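You operate a simulated robot arm through the tools that you are given. There is no shell and no other tool. Be economical: measure what you need, move in short steps, check, and stop when the job is done.

You run a simulated two-armed robot. Do the job below in one go: nothing can be reset, and whatever is moved stays where it is left.

Task
Wipe up the spill on the packing bench with the blue cloth and put it back.

It is judged by the outcome, as a careful person would: the job done as asked, and still so three seconds after it is handed in. It fails if anything else is knocked over, pushed out of place, dropped, spilled or broken. Flat cloth is picked up by pressing the open fingertips on it (5 to 10 N) and closing them slowly along it; thin cloth reads only 2 to 8 mm in the jaws.

Robot
Two 7-joint arms with three-finger grippers on one trunk, on a base that drives. Base frame: it is fixed to the floor where the robot stands at the start and does not move with it; the origin is under the middle of the robot, x ahead of it, y to its left, z up; the surface under the hand at the start is at about z = 80. Units: cm, degrees, N and s.
The left shoulder is at the start at [5, 15.4, 97.9], the right one opposite. With the tool pointing down near the work surface each hand reaches from about 20 to 64 cm from the robot's upright axis, wherever it stands, measured 20 degrees to its own side. Payload 2.69 kg a hand.
Tool frame (each hand has its own): the origin (TCP) lies between the finger pads and is the grasp point; the fingertips stand 2.9 cm ahead of it; z points along the fingers, y is the line along which they close. Largest opening 12 cm; the body of the gripper starts 7.8 cm behind the TCP.
Orientation is that of the tool frame in the base frame, as [roll, pitch, yaw] about the fixed x, y, z axes, in that order (R = Rz(yaw) Ry(pitch) Rx(roll)). With the fingers straight down and closing along the base's y, the tool's x points along the base's -x, its y along +y and its z along -z.

Tools
- The arms move only by the tool jog_arm. It takes "left_commands", "right_commands" or both (then of equal length, played together; a hand with none holds still); each is a list of rows, each a list of 6 numbers: the shift along the tool's x, y, z in units of 50 mm (1.0 is 50 mm), then the turn, a rotation vector about the tool's x, y, z in units of 6 degrees (1.0 is 6 degrees). In form: [[x, y, z, ax, ay, az], ...]. A call has 1 to 12 rows; each row shifts and turns the commanded pose from where the row before left it, along the tool's axes as they then stand. "left_grip" and "right_grip" are, for a hand that has rows, the finger opening in cm, from 0 to 12, set as the call begins (left out, the last holds). A call with a number of a shift or a turn outside -1 to 1 is refused whole. A row lasts 0.2 s, in which the tool goes at most 5 cm and 8.6 degrees; a call with a longer step from one row to the next is refused whole, and so is a gripper value outside its range. Where a pose cannot be reached the arm comes as near as it can. A force on the tool above 40 N (or 10 N above the force at the start of the call, whichever is more), or a blocked arm, ends the call early, and 0.2 s more pass. Each finger halts on what it meets, pressing with about 31 N; the grip force reading is that of the motor and also rises with nothing between the fingers. The clock runs only during rows and for 0.2 s after the last one: add rows that do not move to give the fingers time. The reply holds the time, the measured pose of the TCP, the force on the tool along the base axes, the opening and the grip force, in the units named above and with some noise, with the torque about the TCP (base axes, N m) and any sound that the robot's microphone picked up.
- Cameras (640 x 400 px; columns grow to the right, rows downward): "scene" is now at [16.65, -0.55, 113.06]; the picture's right is [-0.06, -1.00, 0.00], its down [-0.54, 0.03, -0.84] and it looks along [0.84, -0.05, -0.54] (base axes); focal length 214 px, centre (320, 200). "left" rides on the left gripper at [6.3, 0, -10.4] in its tool frame; the picture's right is [0.00, 1.00, 0.00], its down [-0.83, 0.00, -0.56] and it looks along [-0.56, 0.00, 0.83] (tool axes); focal length 275 px, centre (320, 200). "right" rides on the right gripper at [6.3, 0, -10.4] in its tool frame; the picture's right is [0.01, 1.00, 0.00], its down [-0.83, 0.00, -0.56] and it looks along [-0.56, 0.00, 0.83] (tool axes); focal length 275 px, centre (320, 200). There is no depth. A picture from a camera that has moved, and an enlarged one, comes with that camera's place and axes in the base frame and with its lens.
- capture(camera): a new picture of that camera. It takes no simulated time.
- move_column(by): slides the trunk up (or, below 0, down) by that many cm; the arms and the scene camera ride with it, the base frame stays. It gives what a move gives, with no picture.
- base_move(legs): drives the robot by 1 to 6 legs, each [ahead, left, turn to the left] in cm, cm and degrees, along the robot's own axes; the way and the turn of a leg run together, so that a leg with both is an arc; at most 150 cm and 180 degrees a leg. The arms and the cameras ride along, it lands a little off, and it stops where it bumps. It gives what a move gives.
- aim_head(pan, tilt): turns the head with the scene camera to pan (to the left, within 80 degrees either way) and tilt (down, from -29 to 69), counted from straight ahead of the robot. It gives what a move gives.
- enlarge(camera, box): a new picture of the part [left, top, right, bottom] of that camera's present view, enlarged. It takes no simulated time.
- close_job(): hands the job in; it is judged then, once.

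Work in short steps. Places have to be worked out from the pictures, the camera data and where the tool is seen: move nearer, look again, correct. Check each grasp and each placing, and mend what went wrong. You have 120 turns and 100 pictures in all, those below and enlarged ones among them. Open the grippers and draw the arms clear of the work before you hand the job in, unless the task says otherwise; then end with one line.

The tools are called after "Call:" as name(argument=value, ...) on one line, values as JSON. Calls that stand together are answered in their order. jog_arm: Moves the arms, as the interface text tells. Its arguments: {"type":"object","properties":{"left_commands":{"type":"array","items":{"type":"array","items":{"type":"number"}}},"left_grip":{"type":"number"},"right_commands":{"type":"array","items":{"type":"array","items":{"type":"number"}}},"right_grip":{"type":"number"}},"required":[]} The other tools are called the same way: move_column (by) slides the trunk up or down; base_move (legs) drives the base; aim_head (pan, tilt) turns the head that bears the scene camera; capture (camera) takes a picture; enlarge (camera, box) takes an enlarged picture of a part of a camera's view; close_job () hands the job in.

At the start:

```text
time_s: 0.0
left_tcp_pos: [36.26, 18.4, 99.74]
left_tool_rot: [-180.0, 0.1, -180.0]
left_force: [-0.1, 0.3, 0.5]
left_torque: [0.05, 0.01, 0.02]
left_finger_gap: 12.01
left_finger_force: 0.0
right_tcp_pos: [31.9, -12.67, 103.48]
right_tool_rot: [179.9, 0.1, 179.9]
right_force: [0.3, -0.3, -0.8]
right_torque: [-0.01, 0.02, 0.01]
right_finger_gap: 12.0
right_finger_force: 0.1
trunk travel left (down, up): [-35.0, 8.8]
robot x, y, heading: [-0.32, 0.01, 0.1]
head pan, tilt: [-3.6, 32.7]
```

scene: 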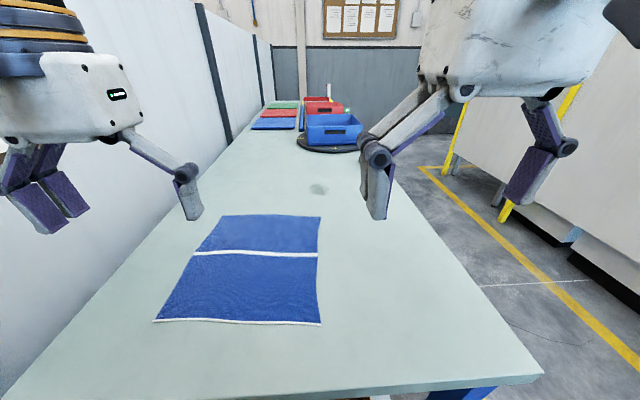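
right: 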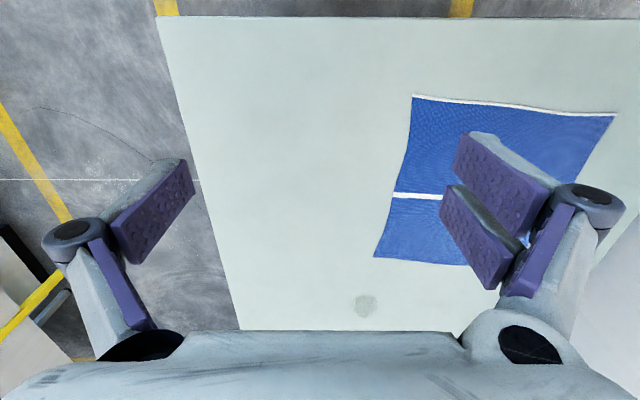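
left: 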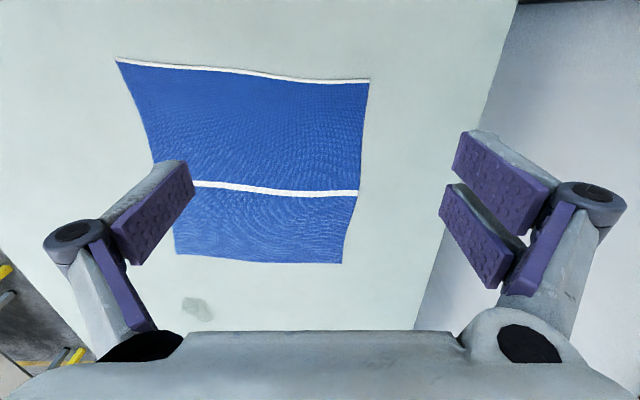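

The scene shows a blue cloth near us, a small grey spot beyond it, and trays or cloths further away. I'll enlarge the far region and the spot before deciding what is what.

Call:
enlarge(camera="scene", box=[230, 80, 390, 180])

Call:
enlarge(camera="scene", box=[140, 160, 400, 340])

```text
4.00 times, centred on (310, 130) of scene
camera zoom: at [16.65, -0.55, 113.06], right [-0.06, -1.0, 0.0], down [-0.54, 0.03, -0.84], along [0.84, -0.05, -0.54], focal length 858 px, centre (360, 480)
```

zoom: 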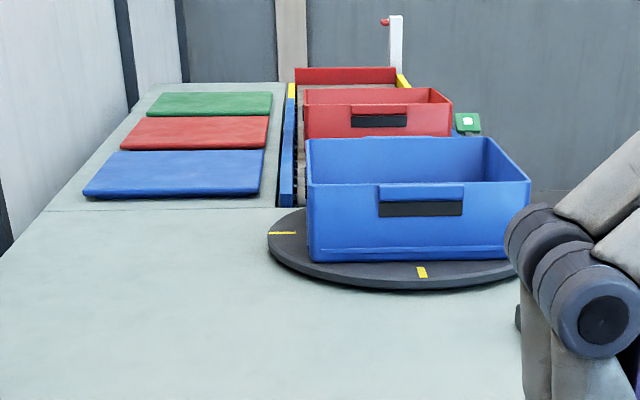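

```text
2.22 times, centred on (270, 250) of scene
camera zoom: at [16.65, -0.55, 113.06], right [-0.06, -1.0, 0.0], down [-0.54, 0.03, -0.84], along [0.84, -0.05, -0.54], focal length 477 px, centre (431, 89)
```

zoom: 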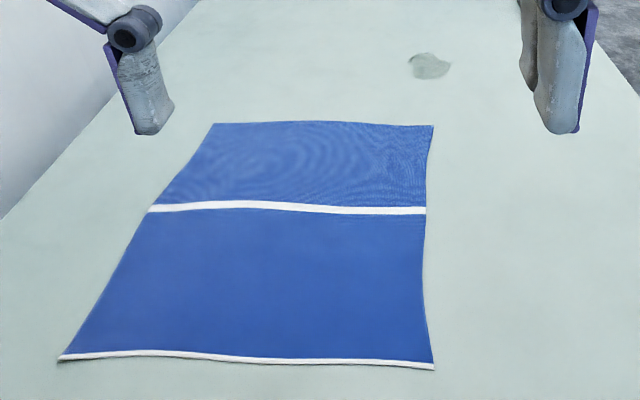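

The spill is at about (74, -3), beyond reach from here. The cloth covers roughly x 34–61, y -3–23. I'll look down to see how much room there is to drive forward, and to the right to see the aisle.

Call:
aim_head(pan=0, tilt=69)

Call:
capture(camera="scene")

Call:
aim_head(pan=-55, tilt=40)

Call:
capture(camera="scene")

```text
time_s: 1.0
left_tcp_pos: [36.28, 18.31, 99.82]
left_tool_rot: [180.0, 0.0, 180.0]
left_force: [0.0, 0.5, 0.2]
left_torque: [0.03, 0.0, 0.0]
left_finger_gap: 12.0
left_finger_force: 0.0
right_tcp_pos: [31.97, -12.65, 103.31]
right_tool_rot: [-179.9, 0.0, 180.0]
right_force: [0.8, -0.5, 0.4]
right_torque: [-0.01, 0.01, 0.0]
right_finger_gap: 11.99
right_finger_force: 0.0
trunk travel left (down, up): [-35.0, 8.8]
robot x, y, heading: [-0.04, 0.03, -0.3]
head pan, tilt: [0.0, 68.8]
```

```text
94 pictures are left
camera scene: at [13.34, 0.01, 108.34], right [0.0, -1.0, 0.0], down [-0.93, 0.0, -0.36], along [0.36, 0.0, -0.93], focal length 214 px, centre (320, 200)
```

scene: 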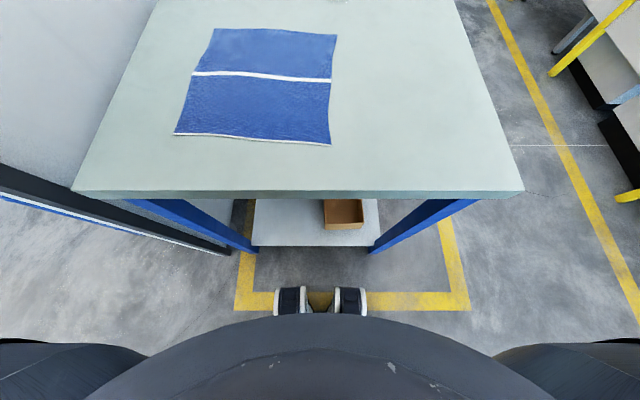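

```text
time_s: 2.3
left_tcp_pos: [36.31, 18.42, 99.8]
left_tool_rot: [-179.9, 0.0, -180.0]
left_force: [0.3, -0.1, -0.1]
left_torque: [0.0, -0.03, -0.05]
left_finger_gap: 12.0
left_finger_force: 0.0
right_tcp_pos: [31.95, -12.72, 103.37]
right_tool_rot: [180.0, 0.0, 179.9]
right_force: [0.3, -1.2, 1.2]
right_torque: [-0.03, -0.01, 0.01]
right_finger_gap: 12.0
right_finger_force: 0.1
trunk travel left (down, up): [-35.0, 8.8]
robot x, y, heading: [0.07, -0.15, 0.0]
head pan, tilt: [-55.0, 40.0]
```

```text
93 pictures are left
camera scene: at [12.62, -6.95, 111.94], right [-0.82, -0.57, 0.0], down [-0.37, 0.53, -0.77], along [0.44, -0.63, -0.64], focal length 214 px, centre (320, 200)
```

scene: 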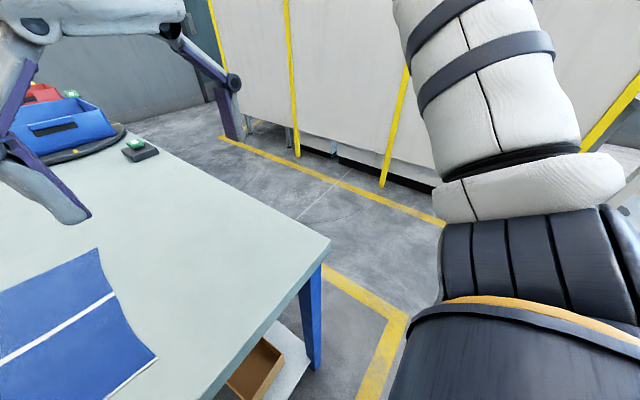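

The bench is open underneath with its edge at x≈26, and the chest and base front are at about x≈12. I'll drive 10 cm ahead with the hands held above the bench, then look again.

Call:
base_move(legs=[[10, 0, 0]])

Call:
aim_head(pan=0, tilt=50)

Call:
capture(camera="scene")

Call:
capture(camera="left")

Call:
capture(camera="right")

```text
time_s: 3.4
left_tcp_pos: [46.46, 18.24, 99.84]
left_tool_rot: [180.0, 0.0, 179.9]
left_force: [0.5, 0.3, -0.5]
left_torque: [-0.02, 0.04, -0.03]
left_finger_gap: 12.02
left_finger_force: 0.1
right_tcp_pos: [42.03, -12.8, 103.42]
right_tool_rot: [-180.0, 0.0, 179.9]
right_force: [1.1, 0.1, -0.6]
right_torque: [0.01, 0.04, -0.01]
right_finger_gap: 12.01
right_finger_force: 0.1
trunk travel left (down, up): [-35.0, 8.8]
robot x, y, heading: [10.01, -0.03, -0.2]
head pan, tilt: [-55.0, 40.0]
```

```text
time_s: 4.7
left_tcp_pos: [46.29, 18.23, 99.76]
left_tool_rot: [180.0, 0.0, 179.8]
left_force: [-0.1, 1.1, -0.1]
left_torque: [0.0, 0.03, 0.0]
left_finger_gap: 12.0
left_finger_force: 0.0
right_tcp_pos: [42.08, -12.66, 103.37]
right_tool_rot: [-179.8, 0.0, 180.0]
right_force: [-0.1, 0.8, 0.2]
right_torque: [0.0, -0.01, -0.01]
right_finger_gap: 11.99
right_finger_force: 0.0
trunk travel left (down, up): [-35.0, 8.8]
robot x, y, heading: [10.35, 0.0, -0.1]
head pan, tilt: [0.0, 50.0]
```

```text
92 pictures are left
camera scene: at [25.5, -0.02, 110.53], right [0.0, -1.0, 0.0], down [-0.77, 0.0, -0.64], along [0.64, 0.0, -0.77], focal length 214 px, centre (320, 200)
```

scene: 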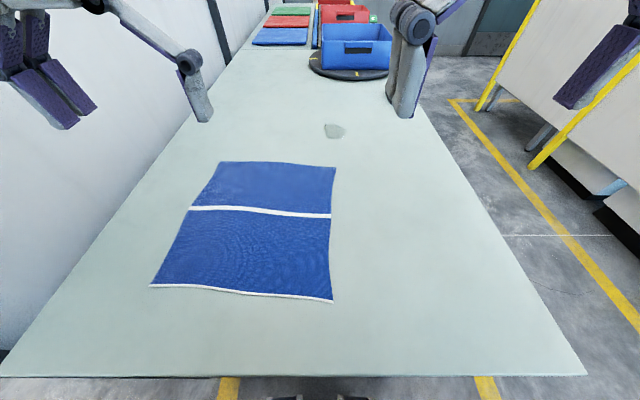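

```text
91 pictures are left
camera left: at [39.92, 18.3, 110.14], right [0.01, 1.0, 0.0], down [0.83, 0.0, 0.56], along [0.56, 0.0, -0.83], focal length 275 px, centre (320, 200)
```

left: 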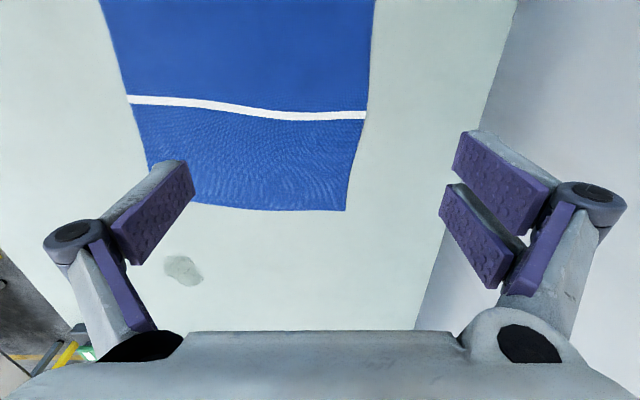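

```text
90 pictures are left
camera right: at [35.67, -12.82, 113.8], right [0.0, 1.0, 0.0], down [0.83, 0.0, 0.56], along [0.56, 0.0, -0.83], focal length 275 px, centre (320, 200)
```

right: 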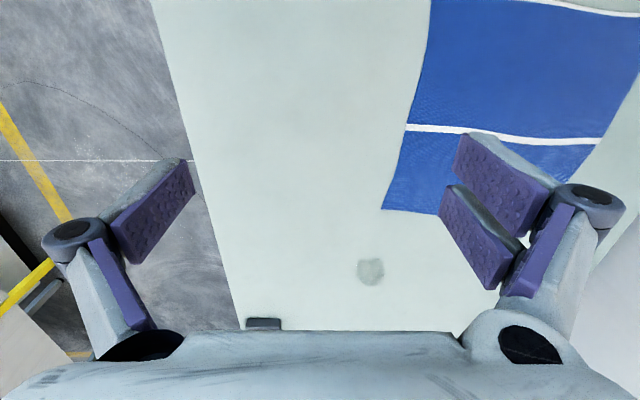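

The spill is at about (73.5, -3.4), spanning x 70–77 and y -6 to -1. The cloth corners are FL (61.6, 21.3), FR (59.7, -3.4), NL (35.3, 23.5), NR (33.2, -1.7). I'll first test, above the surface, whether the right hand can reach over the spill with a 30° forward tilt.

Call:
jog_arm(right_commands=[[0, 0, 0, 0, -1, 0], [0, 0, 0, 0, -1, 0], [0, 0, 0, 0, -1, 0], [0, 0, 0, 0, -1, 0], [-0.61, 0.22, 0.64, 0, -1, 0], [-0.61, 0.22, 0.64, 0, 0, 0], [-0.61, 0.22, 0.64, 0, 0, 0], [-0.61, 0.22, 0.64, 0, 0, 0], [-0.61, 0.22, 0.64, 0, 0, 0], [-0.61, 0.22, 0.64, 0, 0, 0], [-0.61, 0.22, 0.64, 0, 0, 0], [-0.61, 0.22, 0.64, 0, 0, 0]], right_grip=4)

```text
time_s: 7.2
left_tcp_pos: [46.3, 18.42, 99.85]
left_tool_rot: [180.0, 0.2, 180.0]
left_force: [0.5, 0.3, -0.2]
left_torque: [-0.03, -0.04, 0.01]
left_finger_gap: 11.99
left_finger_force: 0.0
right_tcp_pos: [75.69, -3.94, 92.91]
right_tool_rot: [-179.8, 30.0, -179.9]
right_force: [0.7, 0.0, -0.1]
right_torque: [0.04, 0.03, -0.02]
right_finger_gap: 4.0
right_finger_force: 0.1
trunk travel left (down, up): [-35.0, 8.8]
robot x, y, heading: [9.99, -0.05, 0.0]
head pan, tilt: [0.0, 50.0]
```

The reach is good with the 30° tilt. I'll check 5 cm further, then bring it back later.

Call:
jog_arm(right_commands=[[-0.6, 0, 0.35, 0, 0, 0], [-0.6, 0, 0.35, 0, 0, 0], [0, 0, 0, 0, 0, 0]])

Call:
capture(camera="right")

```text
time_s: 8.1
left_tcp_pos: [46.14, 18.33, 99.79]
left_tool_rot: [180.0, 0.0, 179.9]
left_force: [0.0, -0.5, 0.1]
left_torque: [-0.02, -0.01, 0.02]
left_finger_gap: 11.98
left_finger_force: 0.1
right_tcp_pos: [78.13, -4.97, 91.99]
right_tool_rot: [180.0, 30.0, 179.9]
right_force: [0.6, -0.7, 0.6]
right_torque: [-0.01, -0.03, -0.01]
right_finger_gap: 4.0
right_finger_force: 0.0
right hand out of reach, approached as far as the arm can: row 1, 2
trunk travel left (down, up): [-35.0, 8.8]
robot x, y, heading: [9.57, 0.05, -0.0]
head pan, tilt: [0.0, 50.0]
```

```text
89 pictures are left
camera right: at [67.39, -5.0, 97.79], right [0.0, 1.0, 0.0], down [0.44, 0.0, 0.9], along [0.9, 0.0, -0.44], focal length 275 px, centre (320, 200)
```

right: 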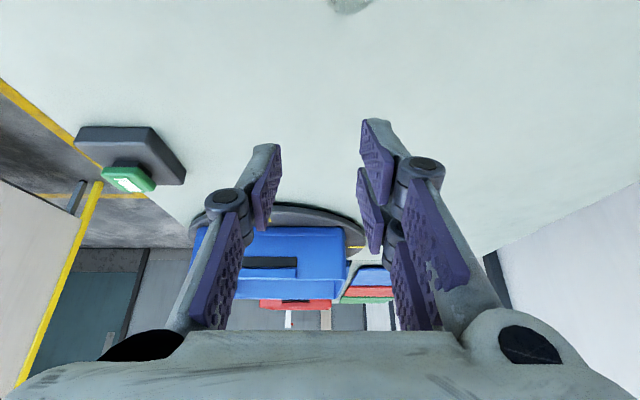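

The reach limit is about TCP x≈78 (tips at 79.5), which is enough. Now I'll bring both hands, tilted 30° with 4 cm openings, over points a few cm inside the far edge of the cloth.

Call:
jog_arm(right_commands=[[0.686, 0.217, -0.319, 0, 0, 0], [0.686, 0.217, -0.319, 0, 0, 0], [0.686, 0.217, -0.319, 0, 0, 0], [0.686, 0.217, -0.319, 0, 0, 0], [0.686, 0.217, -0.319, 0, 0, 0], [0.686, 0.217, -0.319, 0, 0, 0], [0, 0, 0, 0, 0, 0], [0, 0, 0, 0, 0, 0], [0, 0, 0, 0, 0, 0]], left_commands=[[0, 0, 0, 0, -1, 0], [0, 0, 0, 0, -1, 0], [0, 0, 0, 0, -1, 0], [0, 0, 0, 0, -1, 0], [0, 0, 0, 0, -1, 0], [-0.226, -0.04, 0.639, 0, 0, 0], [-0.226, -0.04, 0.639, 0, 0, 0], [-0.226, -0.04, 0.639, 0, 0, 0], [-0.226, -0.04, 0.639, 0, 0, 0]], left_grip=4, right_grip=4)

Call:
capture(camera="scene")

```text
time_s: 10.1
left_tcp_pos: [56.33, 17.54, 91.04]
left_tool_rot: [-179.9, 30.3, -179.8]
left_force: [-0.2, -0.4, -0.6]
left_torque: [0.06, 0.01, 0.03]
left_finger_gap: 4.0
left_finger_force: 0.2
right_tcp_pos: [55.2, 1.53, 90.08]
right_tool_rot: [179.9, 30.4, 179.9]
right_force: [0.0, -0.2, 0.1]
right_torque: [0.0, 0.0, -0.01]
right_finger_gap: 4.03
right_finger_force: 0.1
trunk travel left (down, up): [-35.0, 8.8]
robot x, y, heading: [9.84, -0.19, 0.1]
head pan, tilt: [0.0, 50.0]
```

```text
88 pictures are left
camera scene: at [24.97, -0.07, 110.6], right [0.0, -1.0, 0.0], down [-0.76, 0.0, -0.65], along [0.65, 0.0, -0.76], focal length 214 px, centre (320, 200)
```

scene: 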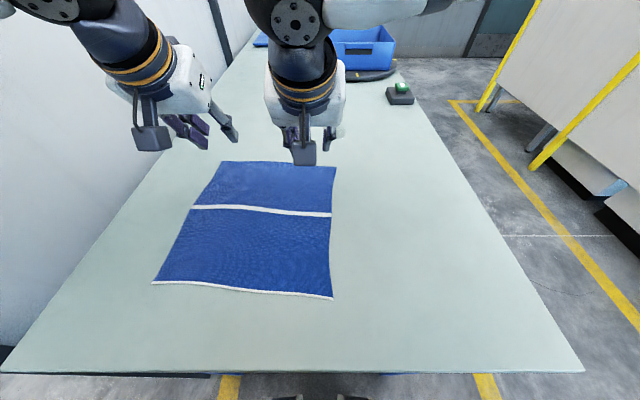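

Both hands are above the far edge zone. I'll descend to about 1 cm above contact.

Call:
jog_arm(left_commands=[[0.233, 0, 0.404, 0, 0, 0], [0.233, 0, 0.404, 0, 0, 0], [0.233, 0, 0.404, 0, 0, 0], [0, 0, 0, 0, 0, 0]], right_commands=[[0.2, 0, 0.346, 0, 0, 0], [0.2, 0, 0.346, 0, 0, 0], [0.2, 0, 0.346, 0, 0, 0], [0, 0, 0, 0, 0, 0]])

Call:
capture(camera="right")

Call:
capture(camera="left")

```text
time_s: 11.1
left_tcp_pos: [56.22, 17.07, 84.24]
left_tool_rot: [179.7, 30.3, 179.9]
left_force: [0.3, 0.3, 0.0]
left_torque: [-0.03, 0.0, -0.02]
left_finger_gap: 3.94
left_finger_force: 0.1
right_tcp_pos: [55.23, 1.14, 84.14]
right_tool_rot: [179.7, 30.3, 179.7]
right_force: [-0.1, 0.4, 0.5]
right_torque: [0.01, -0.01, -0.05]
right_finger_gap: 4.0
right_finger_force: 0.1
trunk travel left (down, up): [-35.0, 8.8]
robot x, y, heading: [9.79, -0.15, -0.1]
head pan, tilt: [0.0, 50.0]
```

```text
87 pictures are left
camera right: at [44.5, 1.05, 89.98], right [0.0, 1.0, 0.0], down [0.44, 0.0, 0.9], along [0.9, 0.0, -0.44], focal length 275 px, centre (320, 200)
```

right: 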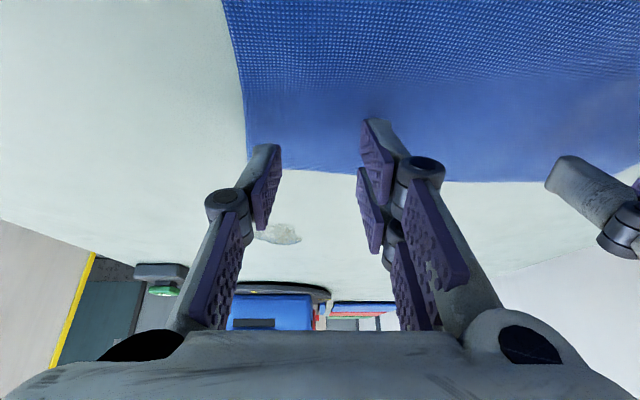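

```text
86 pictures are left
camera left: at [45.44, 17.03, 89.95], right [0.01, 1.0, 0.01], down [0.44, -0.01, 0.9], along [0.9, 0.0, -0.44], focal length 275 px, centre (320, 200)
```

left: 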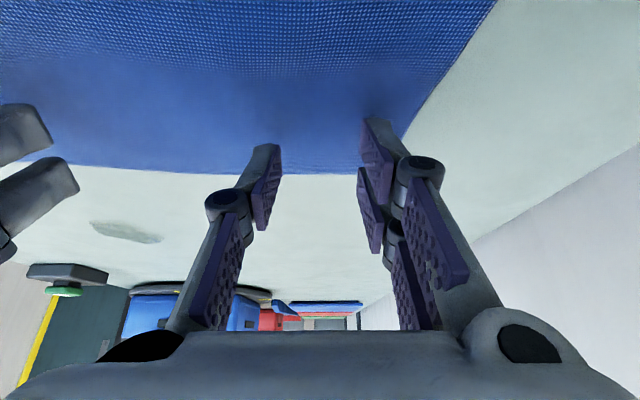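

Both pairs of tips are just above the cloth, about 3 cm inside the edge and inside the side borders. I'll lower in small steps until about 5–8 N shows.

Call:
jog_arm(left_commands=[[0.04, 0, 0.069, 0, 0, 0], [0.04, 0, 0.069, 0, 0, 0], [0.02, 0, 0.035, 0, 0, 0], [0, 0, 0, 0, 0, 0]], right_commands=[[0.04, 0, 0.069, 0, 0, 0], [0.04, 0, 0.069, 0, 0, 0], [0.02, 0, 0.035, 0, 0, 0], [0, 0, 0, 0, 0, 0]])

```text
time_s: 12.1
left_tcp_pos: [56.45, 17.27, 83.41]
left_tool_rot: [179.8, 30.4, 179.8]
left_force: [0.7, 2.9, 15.0]
left_torque: [0.4, 0.02, -0.01]
left_finger_gap: 4.51
left_finger_force: 2.4
right_tcp_pos: [55.36, 1.41, 83.27]
right_tool_rot: [179.8, 30.3, 179.8]
right_force: [1.9, 4.2, 18.0]
right_torque: [0.49, 0.1, -0.06]
right_finger_gap: 4.78
right_finger_force: 3.3
trunk travel left (down, up): [-35.0, 8.8]
robot x, y, heading: [10.21, 0.21, 0.1]
head pan, tilt: [0.0, 50.0]
```

The force is 15 to 18 N, which is too much. I'll back off about 2 to 3 mm.

Call:
jog_arm(left_commands=[[-0.022, 0, -0.038, 0, 0, 0], [0, 0, 0, 0, 0, 0]], right_commands=[[-0.026, 0, -0.045, 0, 0, 0], [0, 0, 0, 0, 0, 0]])

```text
time_s: 12.7
left_tcp_pos: [56.45, 17.31, 83.29]
left_tool_rot: [179.9, 29.9, 179.8]
left_force: [-0.2, -1.1, 1.4]
left_torque: [0.01, 0.04, 0.04]
left_finger_gap: 4.39
left_finger_force: 0.1
right_tcp_pos: [55.53, 1.32, 83.14]
right_tool_rot: [-179.9, 30.0, 180.0]
right_force: [-0.7, -0.1, 3.4]
right_torque: [0.06, 0.07, -0.02]
right_finger_gap: 4.5
right_finger_force: 0.8
trunk travel left (down, up): [-35.0, 8.8]
robot x, y, heading: [9.96, 0.0, -0.2]
head pan, tilt: [0.0, 50.0]
```

The stiffness is about 60 N/cm. I'll press about 0.8 mm more and begin closing slowly.

Call:
jog_arm(left_commands=[[0.009, 0, 0.016, 0, 0, 0], [0, 0, 0, 0, 0, 0]], right_commands=[[0.006, 0, 0.01, 0, 0, 0], [0, 0, 0, 0, 0, 0]], left_grip=3.5, right_grip=3.5)

Call:
jog_arm(left_commands=[[0, 0, 0, 0, 0, 0], [0, 0, 0, 0, 0, 0]], right_commands=[[0, 0, 0, 0, 0, 0], [0, 0, 0, 0, 0, 0]], left_grip=3, right_grip=3)

Call:
capture(camera="right")

```text
time_s: 13.2
left_tcp_pos: [56.59, 17.34, 83.15]
left_tool_rot: [179.9, 30.1, 179.9]
left_force: [-0.9, 0.6, 3.4]
left_torque: [0.04, 0.03, 0.04]
left_finger_gap: 3.93
left_finger_force: 0.1
right_tcp_pos: [55.54, 1.48, 83.26]
right_tool_rot: [179.8, 30.1, 179.8]
right_force: [-1.1, -0.5, 4.3]
right_torque: [0.05, 0.04, -0.01]
right_finger_gap: 4.04
right_finger_force: 0.3
trunk travel left (down, up): [-35.0, 8.8]
robot x, y, heading: [10.23, 0.35, -0.2]
head pan, tilt: [0.0, 50.0]
```

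```text
time_s: 13.8
left_tcp_pos: [56.59, 17.57, 83.22]
left_tool_rot: [179.8, 30.1, 179.9]
left_force: [-0.6, 0.6, 6.1]
left_torque: [0.13, 0.02, -0.02]
left_finger_gap: 3.51
left_finger_force: 1.2
right_tcp_pos: [55.63, 1.51, 83.26]
right_tool_rot: [179.9, 30.1, 179.8]
right_force: [-1.1, 1.8, 6.7]
right_torque: [0.12, 0.04, 0.01]
right_finger_gap: 3.55
right_finger_force: 0.6
trunk travel left (down, up): [-35.0, 8.8]
robot x, y, heading: [10.3, 0.24, -0.5]
head pan, tilt: [0.0, 50.0]
```

```text
85 pictures are left
camera right: at [44.86, 1.49, 89.08], right [0.0, 1.0, 0.0], down [0.44, 0.0, 0.9], along [0.9, 0.0, -0.44], focal length 275 px, centre (320, 200)
```

right: 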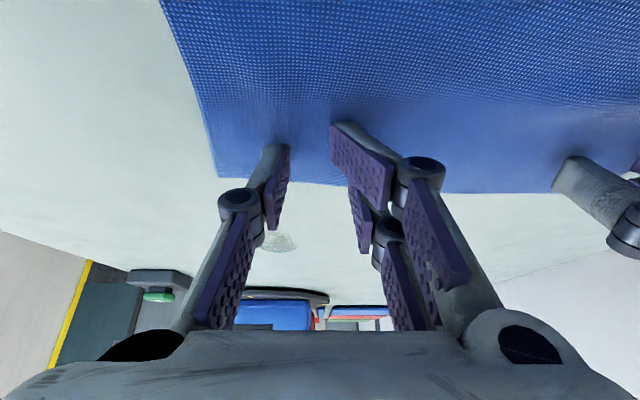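

The force is now about 6 N on each hand and the fingers track about 0.5 cm above command. I'll keep closing in half-centimetre steps.

Call:
jog_arm(left_commands=[[0, 0, 0, 0, 0, 0], [0, 0, 0, 0, 0, 0]], right_commands=[[0, 0, 0, 0, 0, 0], [0, 0, 0, 0, 0, 0]], left_grip=2.5, right_grip=2.5)

Call:
jog_arm(left_commands=[[0, 0, 0, 0, 0, 0], [0, 0, 0, 0, 0, 0]], right_commands=[[0, 0, 0, 0, 0, 0], [0, 0, 0, 0, 0, 0]], left_grip=2, right_grip=2)

Call:
jog_arm(left_commands=[[0, 0, 0, 0, 0, 0], [0, 0, 0, 0, 0, 0]], right_commands=[[0, 0, 0, 0, 0, 0], [0, 0, 0, 0, 0, 0]], left_grip=1.5, right_grip=1.5)

Call:
capture(camera="right")

Call:
capture(camera="left")

```text
time_s: 14.4
left_tcp_pos: [56.52, 17.44, 83.25]
left_tool_rot: [179.8, 30.1, 179.9]
left_force: [0.7, 1.3, 6.3]
left_torque: [0.11, 0.04, -0.04]
left_finger_gap: 3.0
left_finger_force: 0.8
right_tcp_pos: [55.49, 1.43, 83.33]
right_tool_rot: [180.0, 30.1, 179.7]
right_force: [0.4, 1.3, 8.2]
right_torque: [0.12, 0.01, -0.02]
right_finger_gap: 3.09
right_finger_force: 0.7
trunk travel left (down, up): [-35.0, 8.8]
robot x, y, heading: [9.93, -0.1, 0.0]
head pan, tilt: [0.0, 50.0]
```

```text
time_s: 15.1
left_tcp_pos: [56.66, 17.46, 83.33]
left_tool_rot: [180.0, 30.0, 179.9]
left_force: [-0.8, 1.9, 6.6]
left_torque: [0.09, 0.06, -0.03]
left_finger_gap: 2.51
left_finger_force: 0.5
right_tcp_pos: [55.63, 1.57, 83.27]
right_tool_rot: [179.9, 30.1, 179.8]
right_force: [0.2, 1.3, 8.2]
right_torque: [0.12, 0.06, 0.0]
right_finger_gap: 2.58
right_finger_force: 1.2
trunk travel left (down, up): [-35.0, 8.8]
robot x, y, heading: [10.06, 0.11, -0.2]
head pan, tilt: [0.0, 50.0]
```

```text
time_s: 15.7
left_tcp_pos: [56.52, 17.44, 83.12]
left_tool_rot: [179.9, 30.1, 179.9]
left_force: [-0.5, 0.1, 6.1]
left_torque: [0.05, 0.03, 0.01]
left_finger_gap: 1.97
left_finger_force: 0.3
right_tcp_pos: [55.62, 1.49, 83.22]
right_tool_rot: [180.0, 30.1, 179.8]
right_force: [0.6, 1.2, 5.2]
right_torque: [0.06, 0.03, 0.0]
right_finger_gap: 2.02
right_finger_force: 0.1
trunk travel left (down, up): [-35.0, 8.8]
robot x, y, heading: [10.04, 0.28, 0.1]
head pan, tilt: [0.0, 50.0]
```

```text
84 pictures are left
camera right: at [44.84, 1.47, 89.05], right [0.0, 1.0, 0.0], down [0.44, 0.0, 0.9], along [0.9, 0.0, -0.44], focal length 275 px, centre (320, 200)
```

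right: 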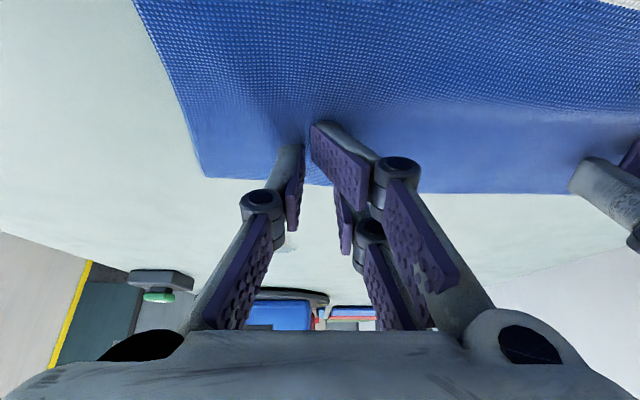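

```text
83 pictures are left
camera left: at [45.79, 17.44, 88.99], right [0.0, 1.0, 0.0], down [0.44, 0.0, 0.9], along [0.9, 0.0, -0.44], focal length 275 px, centre (320, 200)
```

left: 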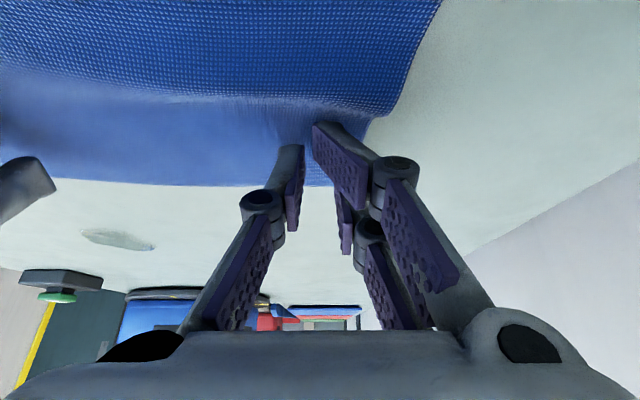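

The cloth is being gathered between the tips. I'll continue closing to 1, 0.5 and then 0.

Call:
jog_arm(left_commands=[[0, 0, 0, 0, 0, 0], [0, 0, 0, 0, 0, 0]], right_commands=[[0, 0, 0, 0, 0, 0], [0, 0, 0, 0, 0, 0]], left_grip=1, right_grip=1)

Call:
jog_arm(left_commands=[[0, 0, 0, 0, 0, 0], [0, 0, 0, 0, 0, 0]], right_commands=[[0, 0, 0, 0, 0, 0], [0, 0, 0, 0, 0, 0]], left_grip=0.5, right_grip=0.5)

Call:
jog_arm(left_commands=[[0, 0, 0, 0, 0, 0], [0, 0, 0, 0, 0, 0], [0, 0, 0, 0, 0, 0]], right_commands=[[0, 0, 0, 0, 0, 0], [0, 0, 0, 0, 0, 0], [0, 0, 0, 0, 0, 0]], left_grip=0, right_grip=0)

Call:
capture(camera="right")

Call:
capture(camera="left")

```text
time_s: 16.2
left_tcp_pos: [56.62, 17.47, 83.27]
left_tool_rot: [-180.0, 30.2, 180.0]
left_force: [-0.3, 1.1, 6.6]
left_torque: [0.06, 0.03, -0.03]
left_finger_gap: 1.42
left_finger_force: 0.4
right_tcp_pos: [55.58, 1.51, 83.31]
right_tool_rot: [179.9, 30.1, 179.8]
right_force: [-1.1, 2.3, 7.4]
right_torque: [0.04, 0.09, 0.02]
right_finger_gap: 1.45
right_finger_force: 0.6
trunk travel left (down, up): [-35.0, 8.8]
robot x, y, heading: [9.85, -0.01, 0.1]
head pan, tilt: [0.0, 50.0]
```

```text
time_s: 16.9
left_tcp_pos: [56.47, 17.32, 83.24]
left_tool_rot: [-179.9, 30.0, 179.9]
left_force: [-1.4, -0.4, 6.7]
left_torque: [0.02, 0.06, 0.06]
left_finger_gap: 1.25
left_finger_force: 2.4
right_tcp_pos: [55.53, 1.47, 83.17]
right_tool_rot: [179.9, 30.1, 179.8]
right_force: [-1.9, 0.4, 8.6]
right_torque: [0.02, 0.16, 0.01]
right_finger_gap: 1.32
right_finger_force: 2.6
trunk travel left (down, up): [-35.0, 8.8]
robot x, y, heading: [10.05, -0.03, -0.1]
head pan, tilt: [0.0, 50.0]
```

```text
time_s: 17.6
left_tcp_pos: [56.57, 17.48, 83.34]
left_tool_rot: [-179.9, 30.3, 179.8]
left_force: [2.3, -2.6, 15.9]
left_torque: [-0.07, 0.06, -0.02]
left_finger_gap: 0.0
left_finger_force: 28.6
right_tcp_pos: [55.5, 1.37, 83.45]
right_tool_rot: [179.9, 30.3, 179.8]
right_force: [1.0, -2.2, 23.2]
right_torque: [-0.03, 0.06, 0.0]
right_finger_gap: 0.0
right_finger_force: 28.1
trunk travel left (down, up): [-35.0, 8.8]
robot x, y, heading: [10.19, 0.06, -0.3]
head pan, tilt: [0.0, 50.0]
```

```text
82 pictures are left
camera right: at [44.84, 1.48, 89.18], right [0.0, 1.0, 0.0], down [0.44, 0.0, 0.9], along [0.9, 0.0, -0.44], focal length 275 px, centre (320, 200)
```

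right: 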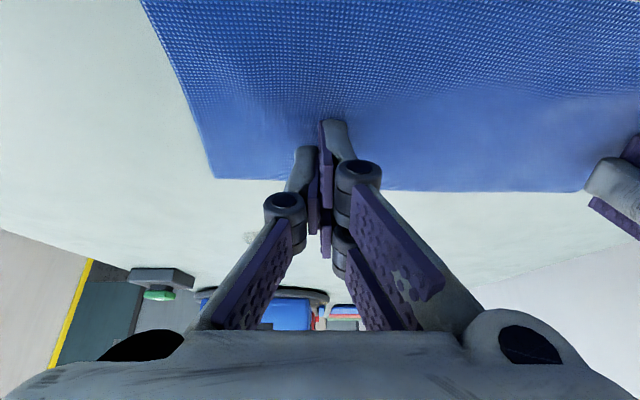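

```text
81 pictures are left
camera left: at [45.77, 17.42, 89.1], right [0.01, 1.0, 0.0], down [0.44, 0.0, 0.9], along [0.9, 0.0, -0.44], focal length 275 px, centre (320, 200)
```

left: 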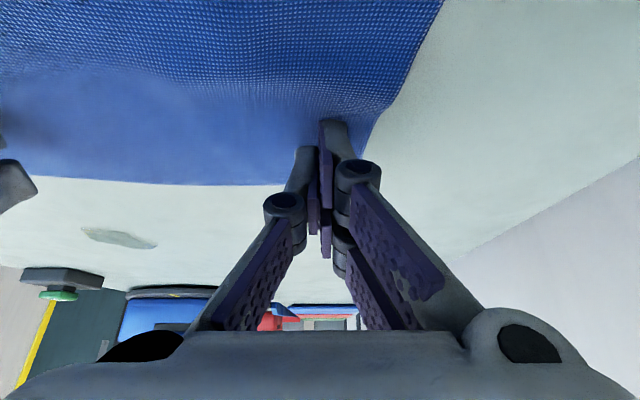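

Both gaps read 0.0, so the last jump squeezed the cloth out. I'll lift 3 cm, reopen, and set the tools vertical for the pick so both tips press squarely, and then close more gently.

Call:
jog_arm(left_commands=[[-0.3, 0, -0.52, 0, 0, 0], [0, 0, 0, 0, 1, 0], [0, 0, 0, 0, 1, 0], [0, 0, 0, 0, 1, 0], [0, 0, 0, 0, 1, 0], [0, 0, 0, 0, 1, 0], [0, 0, 0, 0, 0, 0]], right_commands=[[-0.3, 0, -0.52, 0, 0, 0], [0, 0, 0, 0, 1, 0], [0, 0, 0, 0, 1, 0], [0, 0, 0, 0, 1, 0], [0, 0, 0, 0, 1, 0], [0, 0, 0, 0, 1, 0], [0, 0, 0, 0, 0, 0]], left_grip=0, right_grip=0)

Call:
capture(camera="scene")

Call:
capture(camera="left")

```text
time_s: 19.2
left_tcp_pos: [56.66, 17.53, 86.2]
left_tool_rot: [-180.0, 0.0, 179.8]
left_force: [0.2, 0.3, 0.0]
left_torque: [0.01, 0.0, -0.01]
left_finger_gap: 0.0
left_finger_force: 28.3
right_tcp_pos: [55.56, 1.54, 86.22]
right_tool_rot: [-179.9, 0.0, 179.9]
right_force: [0.3, -0.6, 0.0]
right_torque: [0.01, 0.0, -0.04]
right_finger_gap: 0.0
right_finger_force: 28.5
trunk travel left (down, up): [-35.0, 8.8]
robot x, y, heading: [10.12, 0.22, 0.1]
head pan, tilt: [0.0, 50.0]
```

```text
80 pictures are left
camera scene: at [25.48, -0.02, 110.53], right [0.0, -1.0, 0.0], down [-0.77, 0.0, -0.64], along [0.64, 0.0, -0.77], focal length 214 px, centre (320, 200)
```

scene: 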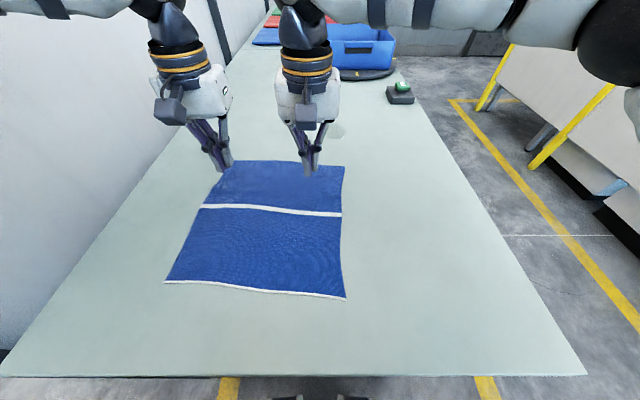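

```text
79 pictures are left
camera left: at [50.28, 17.48, 96.53], right [0.01, 1.0, 0.0], down [0.83, 0.0, 0.56], along [0.56, 0.0, -0.83], focal length 275 px, centre (320, 200)
```

left: 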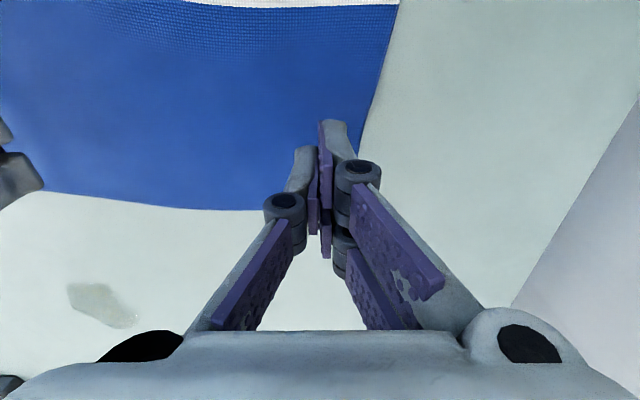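

The cloth slid about 2 cm toward -y and is otherwise flat. I'll reopen to 3.5, shift left hand -3 and right hand -1.5 in y, and lower to just above contact.

Call:
jog_arm(left_commands=[[0, -0.3, 0, 0, 0, 0], [0, -0.3, 0, 0, 0, 0], [0, 0, 0.25, 0, 0, 0], [0, 0, 0.25, 0, 0, 0], [0, 0, 0, 0, 0, 0]], right_commands=[[0, -0.15, 0, 0, 0, 0], [0, -0.15, 0, 0, 0, 0], [0, 0, 0.25, 0, 0, 0], [0, 0, 0.25, 0, 0, 0], [0, 0, 0, 0, 0, 0]], left_grip=3.5, right_grip=3.5)

Call:
jog_arm(left_commands=[[0, 0, 0.08, 0, 0, 0], [0, 0, 0, 0, 0, 0]], right_commands=[[0, 0, 0.08, 0, 0, 0], [0, 0, 0, 0, 0, 0]])

```text
time_s: 20.4
left_tcp_pos: [56.6, 14.64, 83.67]
left_tool_rot: [179.9, 0.0, -180.0]
left_force: [-0.4, 0.7, -0.3]
left_torque: [0.05, -0.01, -0.02]
left_finger_gap: 3.5
left_finger_force: 0.1
right_tcp_pos: [55.7, 0.08, 83.46]
right_tool_rot: [-179.9, 0.0, 179.8]
right_force: [-0.2, 0.4, -0.6]
right_torque: [0.0, 0.03, 0.03]
right_finger_gap: 3.51
right_finger_force: 0.0
trunk travel left (down, up): [-35.0, 8.8]
robot x, y, heading: [9.88, -0.13, -0.1]
head pan, tilt: [0.0, 50.0]
```

```text
time_s: 21.1
left_tcp_pos: [56.53, 14.56, 83.24]
left_tool_rot: [-180.0, 0.0, 180.0]
left_force: [0.0, -0.6, 0.1]
left_torque: [-0.02, 0.0, 0.03]
left_finger_gap: 3.47
left_finger_force: 0.0
right_tcp_pos: [55.71, -0.11, 83.1]
right_tool_rot: [179.9, 0.1, 179.9]
right_force: [-0.6, -0.5, -0.8]
right_torque: [-0.02, 0.01, 0.01]
right_finger_gap: 3.51
right_finger_force: 0.1
trunk travel left (down, up): [-35.0, 8.8]
robot x, y, heading: [10.13, -0.04, -0.1]
head pan, tilt: [0.0, 50.0]
```

No contact yet, so I'll go down in 2 mm steps.

Call:
jog_arm(left_commands=[[0, 0, 0.05, 0, 0, 0], [0, 0, 0, 0, 0, 0]], right_commands=[[0, 0, 0.05, 0, 0, 0], [0, 0, 0, 0, 0, 0]])

Call:
jog_arm(left_commands=[[0, 0, 0.03, 0, 0, 0], [0, 0, 0, 0, 0, 0]], right_commands=[[0, 0, 0.02, 0, 0, 0], [0, 0, 0, 0, 0, 0]])

```text
time_s: 21.6
left_tcp_pos: [56.46, 14.57, 83.04]
left_tool_rot: [180.0, 0.0, 180.0]
left_force: [0.5, -0.3, -0.3]
left_torque: [-0.02, 0.01, 0.01]
left_finger_gap: 3.51
left_finger_force: 0.0
right_tcp_pos: [55.64, -0.08, 83.01]
right_tool_rot: [180.0, 0.2, 180.0]
right_force: [0.6, 0.1, 0.3]
right_torque: [0.02, 0.02, 0.01]
right_finger_gap: 3.52
right_finger_force: 0.1
trunk travel left (down, up): [-35.0, 8.8]
robot x, y, heading: [10.06, 0.29, -0.5]
head pan, tilt: [0.0, 50.0]
```

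```text
time_s: 22.2
left_tcp_pos: [56.66, 14.48, 82.95]
left_tool_rot: [179.9, 0.1, -180.0]
left_force: [0.5, 0.4, 1.0]
left_torque: [0.05, -0.01, -0.02]
left_finger_gap: 3.5
left_finger_force: 0.1
right_tcp_pos: [55.61, -0.06, 83.01]
right_tool_rot: [-179.9, 0.1, 179.8]
right_force: [-1.3, -1.7, 11.7]
right_torque: [0.0, 0.05, 0.02]
right_finger_gap: 3.53
right_finger_force: 0.1
trunk travel left (down, up): [-35.0, 8.8]
robot x, y, heading: [9.87, 0.1, -0.2]
head pan, tilt: [0.0, 50.0]
```

Left reads 1 N and right 12 N, so I'll balance them toward about 8 N and start closing.

Call:
jog_arm(left_commands=[[0, 0, 0.015, 0, 0, 0], [0, 0, 0, 0, 0, 0]], right_commands=[[0, 0, -0.005, 0, 0, 0], [0, 0, 0, 0, 0, 0]], left_grip=3, right_grip=3)

Call:
jog_arm(left_commands=[[0, 0, 0, 0, 0, 0], [0, 0, 0, 0, 0, 0]], right_commands=[[0, 0, 0, 0, 0, 0], [0, 0, 0, 0, 0, 0]], left_grip=2.6, right_grip=2.6)

```text
time_s: 22.9
left_tcp_pos: [56.45, 14.39, 82.98]
left_tool_rot: [-179.9, 0.3, 180.0]
left_force: [-0.8, 0.5, 15.6]
left_torque: [0.12, 0.11, 0.02]
left_finger_gap: 2.89
left_finger_force: 0.0
right_tcp_pos: [55.58, -0.02, 82.93]
right_tool_rot: [-179.9, 0.1, 179.9]
right_force: [1.1, 0.8, 5.0]
right_torque: [0.05, -0.01, -0.02]
right_finger_gap: 2.96
right_finger_force: 0.1
trunk travel left (down, up): [-35.0, 8.8]
robot x, y, heading: [10.19, -0.46, -0.6]
head pan, tilt: [0.0, 50.0]
```

```text
time_s: 23.4
left_tcp_pos: [56.6, 14.6, 82.88]
left_tool_rot: [180.0, 0.2, 180.0]
left_force: [0.7, -0.4, 20.9]
left_torque: [0.1, 0.05, 0.01]
left_finger_gap: 2.41
left_finger_force: 0.1
right_tcp_pos: [55.55, -0.02, 82.91]
right_tool_rot: [-180.0, 0.1, 180.0]
right_force: [0.8, -0.2, 2.4]
right_torque: [0.03, 0.02, -0.03]
right_finger_gap: 2.55
right_finger_force: 0.0
trunk travel left (down, up): [-35.0, 8.8]
robot x, y, heading: [9.9, 0.15, -0.1]
head pan, tilt: [0.0, 50.0]
```

Contact is stiff, about 20 N per mm. I'll back the left off 0.6 mm and add 0.25 mm on the right, then continue closing.

Call:
jog_arm(left_commands=[[0, 0, -0.012, 0, 0, 0], [0, 0, 0, 0, 0, 0]], right_commands=[[0, 0, 0.006, 0, 0, 0], [0, 0, 0, 0, 0, 0]], left_grip=2.2, right_grip=2.2)

Call:
jog_arm(left_commands=[[0, 0, 0, 0, 0, 0], [0, 0, 0, 0, 0, 0]], right_commands=[[0, 0, 0, 0, 0, 0], [0, 0, 0, 0, 0, 0]], left_grip=1.8, right_grip=1.8)

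Call:
capture(camera="left")

Call:
capture(camera="right")

```text
time_s: 24.1
left_tcp_pos: [56.52, 14.5, 82.96]
left_tool_rot: [180.0, 0.0, 179.9]
left_force: [1.6, -0.6, 16.6]
left_torque: [0.03, 0.03, -0.03]
left_finger_gap: 1.94
left_finger_force: 0.1
right_tcp_pos: [55.52, -0.12, 82.94]
right_tool_rot: [180.0, 0.1, 179.8]
right_force: [-0.2, 0.4, 3.4]
right_torque: [0.02, 0.04, -0.01]
right_finger_gap: 2.1
right_finger_force: 0.0
trunk travel left (down, up): [-35.0, 8.8]
robot x, y, heading: [10.19, 0.08, -0.1]
head pan, tilt: [0.0, 50.0]
```

```text
time_s: 24.6
left_tcp_pos: [56.49, 14.57, 82.86]
left_tool_rot: [180.0, 0.0, 179.9]
left_force: [-1.7, -0.8, 12.5]
left_torque: [0.08, 0.01, 0.02]
left_finger_gap: 1.54
left_finger_force: 0.0
right_tcp_pos: [55.62, 0.05, 82.87]
right_tool_rot: [180.0, 0.1, 179.8]
right_force: [-0.5, 0.6, 2.9]
right_torque: [-0.02, 0.02, 0.0]
right_finger_gap: 1.72
right_finger_force: 0.0
trunk travel left (down, up): [-35.0, 8.8]
robot x, y, heading: [9.56, 0.24, -0.3]
head pan, tilt: [0.0, 50.0]
```

```text
78 pictures are left
camera left: at [50.14, 14.51, 93.2], right [0.01, 1.0, 0.0], down [0.83, 0.0, 0.56], along [0.56, 0.0, -0.83], focal length 275 px, centre (320, 200)
```

left: 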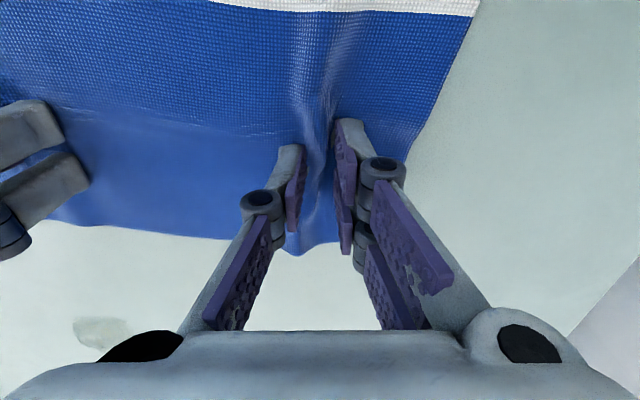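

```text
77 pictures are left
camera right: at [49.28, -0.06, 93.33], right [0.0, 1.0, 0.0], down [0.83, 0.0, 0.56], along [0.56, 0.0, -0.83], focal length 275 px, centre (320, 200)
```

right: 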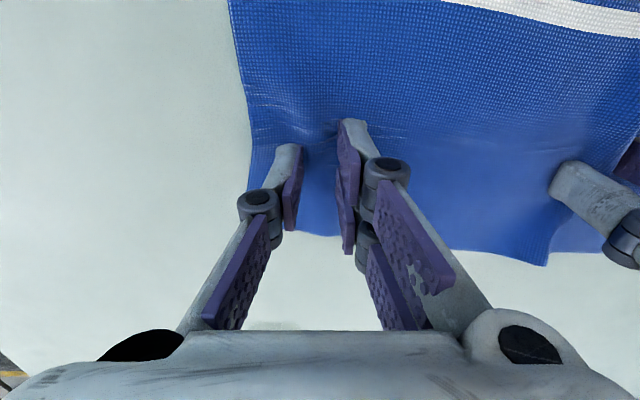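

The left hand has raised a good ridge between its pads, while the right pressed too lightly and only slid. I'll close the left in fine steps while the right lifts off and reopens.

Call:
jog_arm(left_commands=[[0, 0, 0, 0, 0, 0], [0, 0, 0, 0, 0, 0]], left_grip=1.2)

Call:
jog_arm(left_commands=[[0, 0, 0, 0, 0, 0], [0, 0, 0, 0, 0, 0]], left_grip=0.8)

Call:
jog_arm(left_commands=[[0, 0, 0, 0, 0, 0], [0, 0, 0, 0, 0, 0]], left_grip=0.4)

Call:
jog_arm(left_commands=[[0, 0, 0, 0, 0, 0], [0, 0, 0, 0, 0, 0]], left_grip=0)

Call:
capture(camera="left")

```text
time_s: 25.2
left_tcp_pos: [56.59, 14.52, 82.86]
left_tool_rot: [180.0, 0.0, 180.0]
left_force: [0.4, -0.2, 5.6]
left_torque: [0.03, 0.01, -0.05]
left_finger_gap: 1.01
left_finger_force: 0.1
right_tcp_pos: [55.6, 0.04, 82.86]
right_tool_rot: [-180.0, 0.1, 180.0]
right_force: [-1.1, -0.5, 5.0]
right_torque: [0.01, 0.05, -0.02]
right_finger_gap: 1.76
right_finger_force: 0.1
trunk travel left (down, up): [-35.0, 8.8]
robot x, y, heading: [10.14, 0.18, -0.3]
head pan, tilt: [0.0, 50.0]
```

```text
time_s: 25.9
left_tcp_pos: [56.57, 14.49, 82.84]
left_tool_rot: [-180.0, 0.0, 179.9]
left_force: [0.1, 0.4, 0.6]
left_torque: [0.0, 0.07, 0.01]
left_finger_gap: 0.79
left_finger_force: 0.0
right_tcp_pos: [55.67, 0.05, 82.93]
right_tool_rot: [180.0, 0.1, 179.9]
right_force: [-1.3, -0.5, 5.2]
right_torque: [0.05, 0.06, 0.03]
right_finger_gap: 1.76
right_finger_force: 0.1
trunk travel left (down, up): [-35.0, 8.8]
robot x, y, heading: [9.93, -0.21, -0.1]
head pan, tilt: [0.0, 50.0]
```

```text
time_s: 26.4
left_tcp_pos: [56.6, 14.52, 82.94]
left_tool_rot: [180.0, 0.1, 179.8]
left_force: [0.0, 0.4, -0.6]
left_torque: [0.0, 0.0, 0.04]
left_finger_gap: 0.57
left_finger_force: 1.3
right_tcp_pos: [55.76, -0.07, 82.96]
right_tool_rot: [-179.9, 0.2, 179.9]
right_force: [-1.8, -0.6, 6.4]
right_torque: [0.01, 0.07, 0.02]
right_finger_gap: 1.72
right_finger_force: 0.0
trunk travel left (down, up): [-35.0, 8.8]
robot x, y, heading: [10.04, 0.19, -0.3]
head pan, tilt: [0.0, 50.0]
```

```text
time_s: 27.1
left_tcp_pos: [56.5, 14.44, 82.91]
left_tool_rot: [180.0, 0.1, 180.0]
left_force: [1.2, -0.2, -0.2]
left_torque: [0.2, 0.03, -0.02]
left_finger_gap: 0.12
left_finger_force: 28.6
right_tcp_pos: [55.67, 0.06, 82.98]
right_tool_rot: [-179.9, 0.1, 179.8]
right_force: [-1.4, -0.3, 4.9]
right_torque: [0.07, 0.1, 0.01]
right_finger_gap: 1.74
right_finger_force: 0.0
trunk travel left (down, up): [-35.0, 8.8]
robot x, y, heading: [9.95, 0.15, 0.3]
head pan, tilt: [0.0, 50.0]
```

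```text
76 pictures are left
camera left: at [50.19, 14.54, 93.2], right [0.01, 1.0, 0.0], down [0.83, 0.0, 0.56], along [0.56, 0.0, -0.83], focal length 275 px, centre (320, 200)
```

left: 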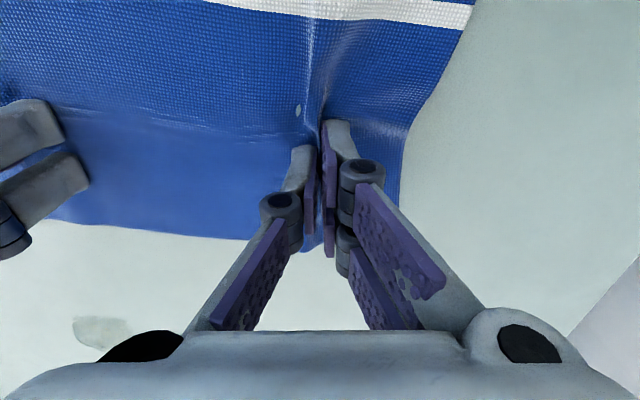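

The left gap is 1.2 mm with the cloth visibly pinched. Now the right: lift slightly, reopen to 3.5, then press harder (~12 N) before closing.

Call:
jog_arm(right_commands=[[0, 0, -0.1, 0, 0, 0], [0, 0, 0, 0, 0, 0], [0, 0, 0.1, 0, 0, 0], [0, 0, 0.006, 0, 0, 0], [0, 0, 0, 0, 0, 0]], right_grip=3.5)

```text
time_s: 28.2
left_tcp_pos: [56.53, 14.65, 82.91]
left_tool_rot: [180.0, 0.1, 179.9]
left_force: [0.3, 0.9, 1.1]
left_torque: [-0.25, 0.03, 0.0]
left_finger_gap: 0.14
left_finger_force: 32.8
right_tcp_pos: [55.67, 0.1, 82.85]
right_tool_rot: [179.8, 0.3, 179.9]
right_force: [-0.2, -1.0, 13.7]
right_torque: [-0.12, 0.02, 0.02]
right_finger_gap: 3.54
right_finger_force: 0.7
trunk travel left (down, up): [-35.0, 8.8]
robot x, y, heading: [10.39, 0.51, -0.4]
head pan, tilt: [0.0, 50.0]
```

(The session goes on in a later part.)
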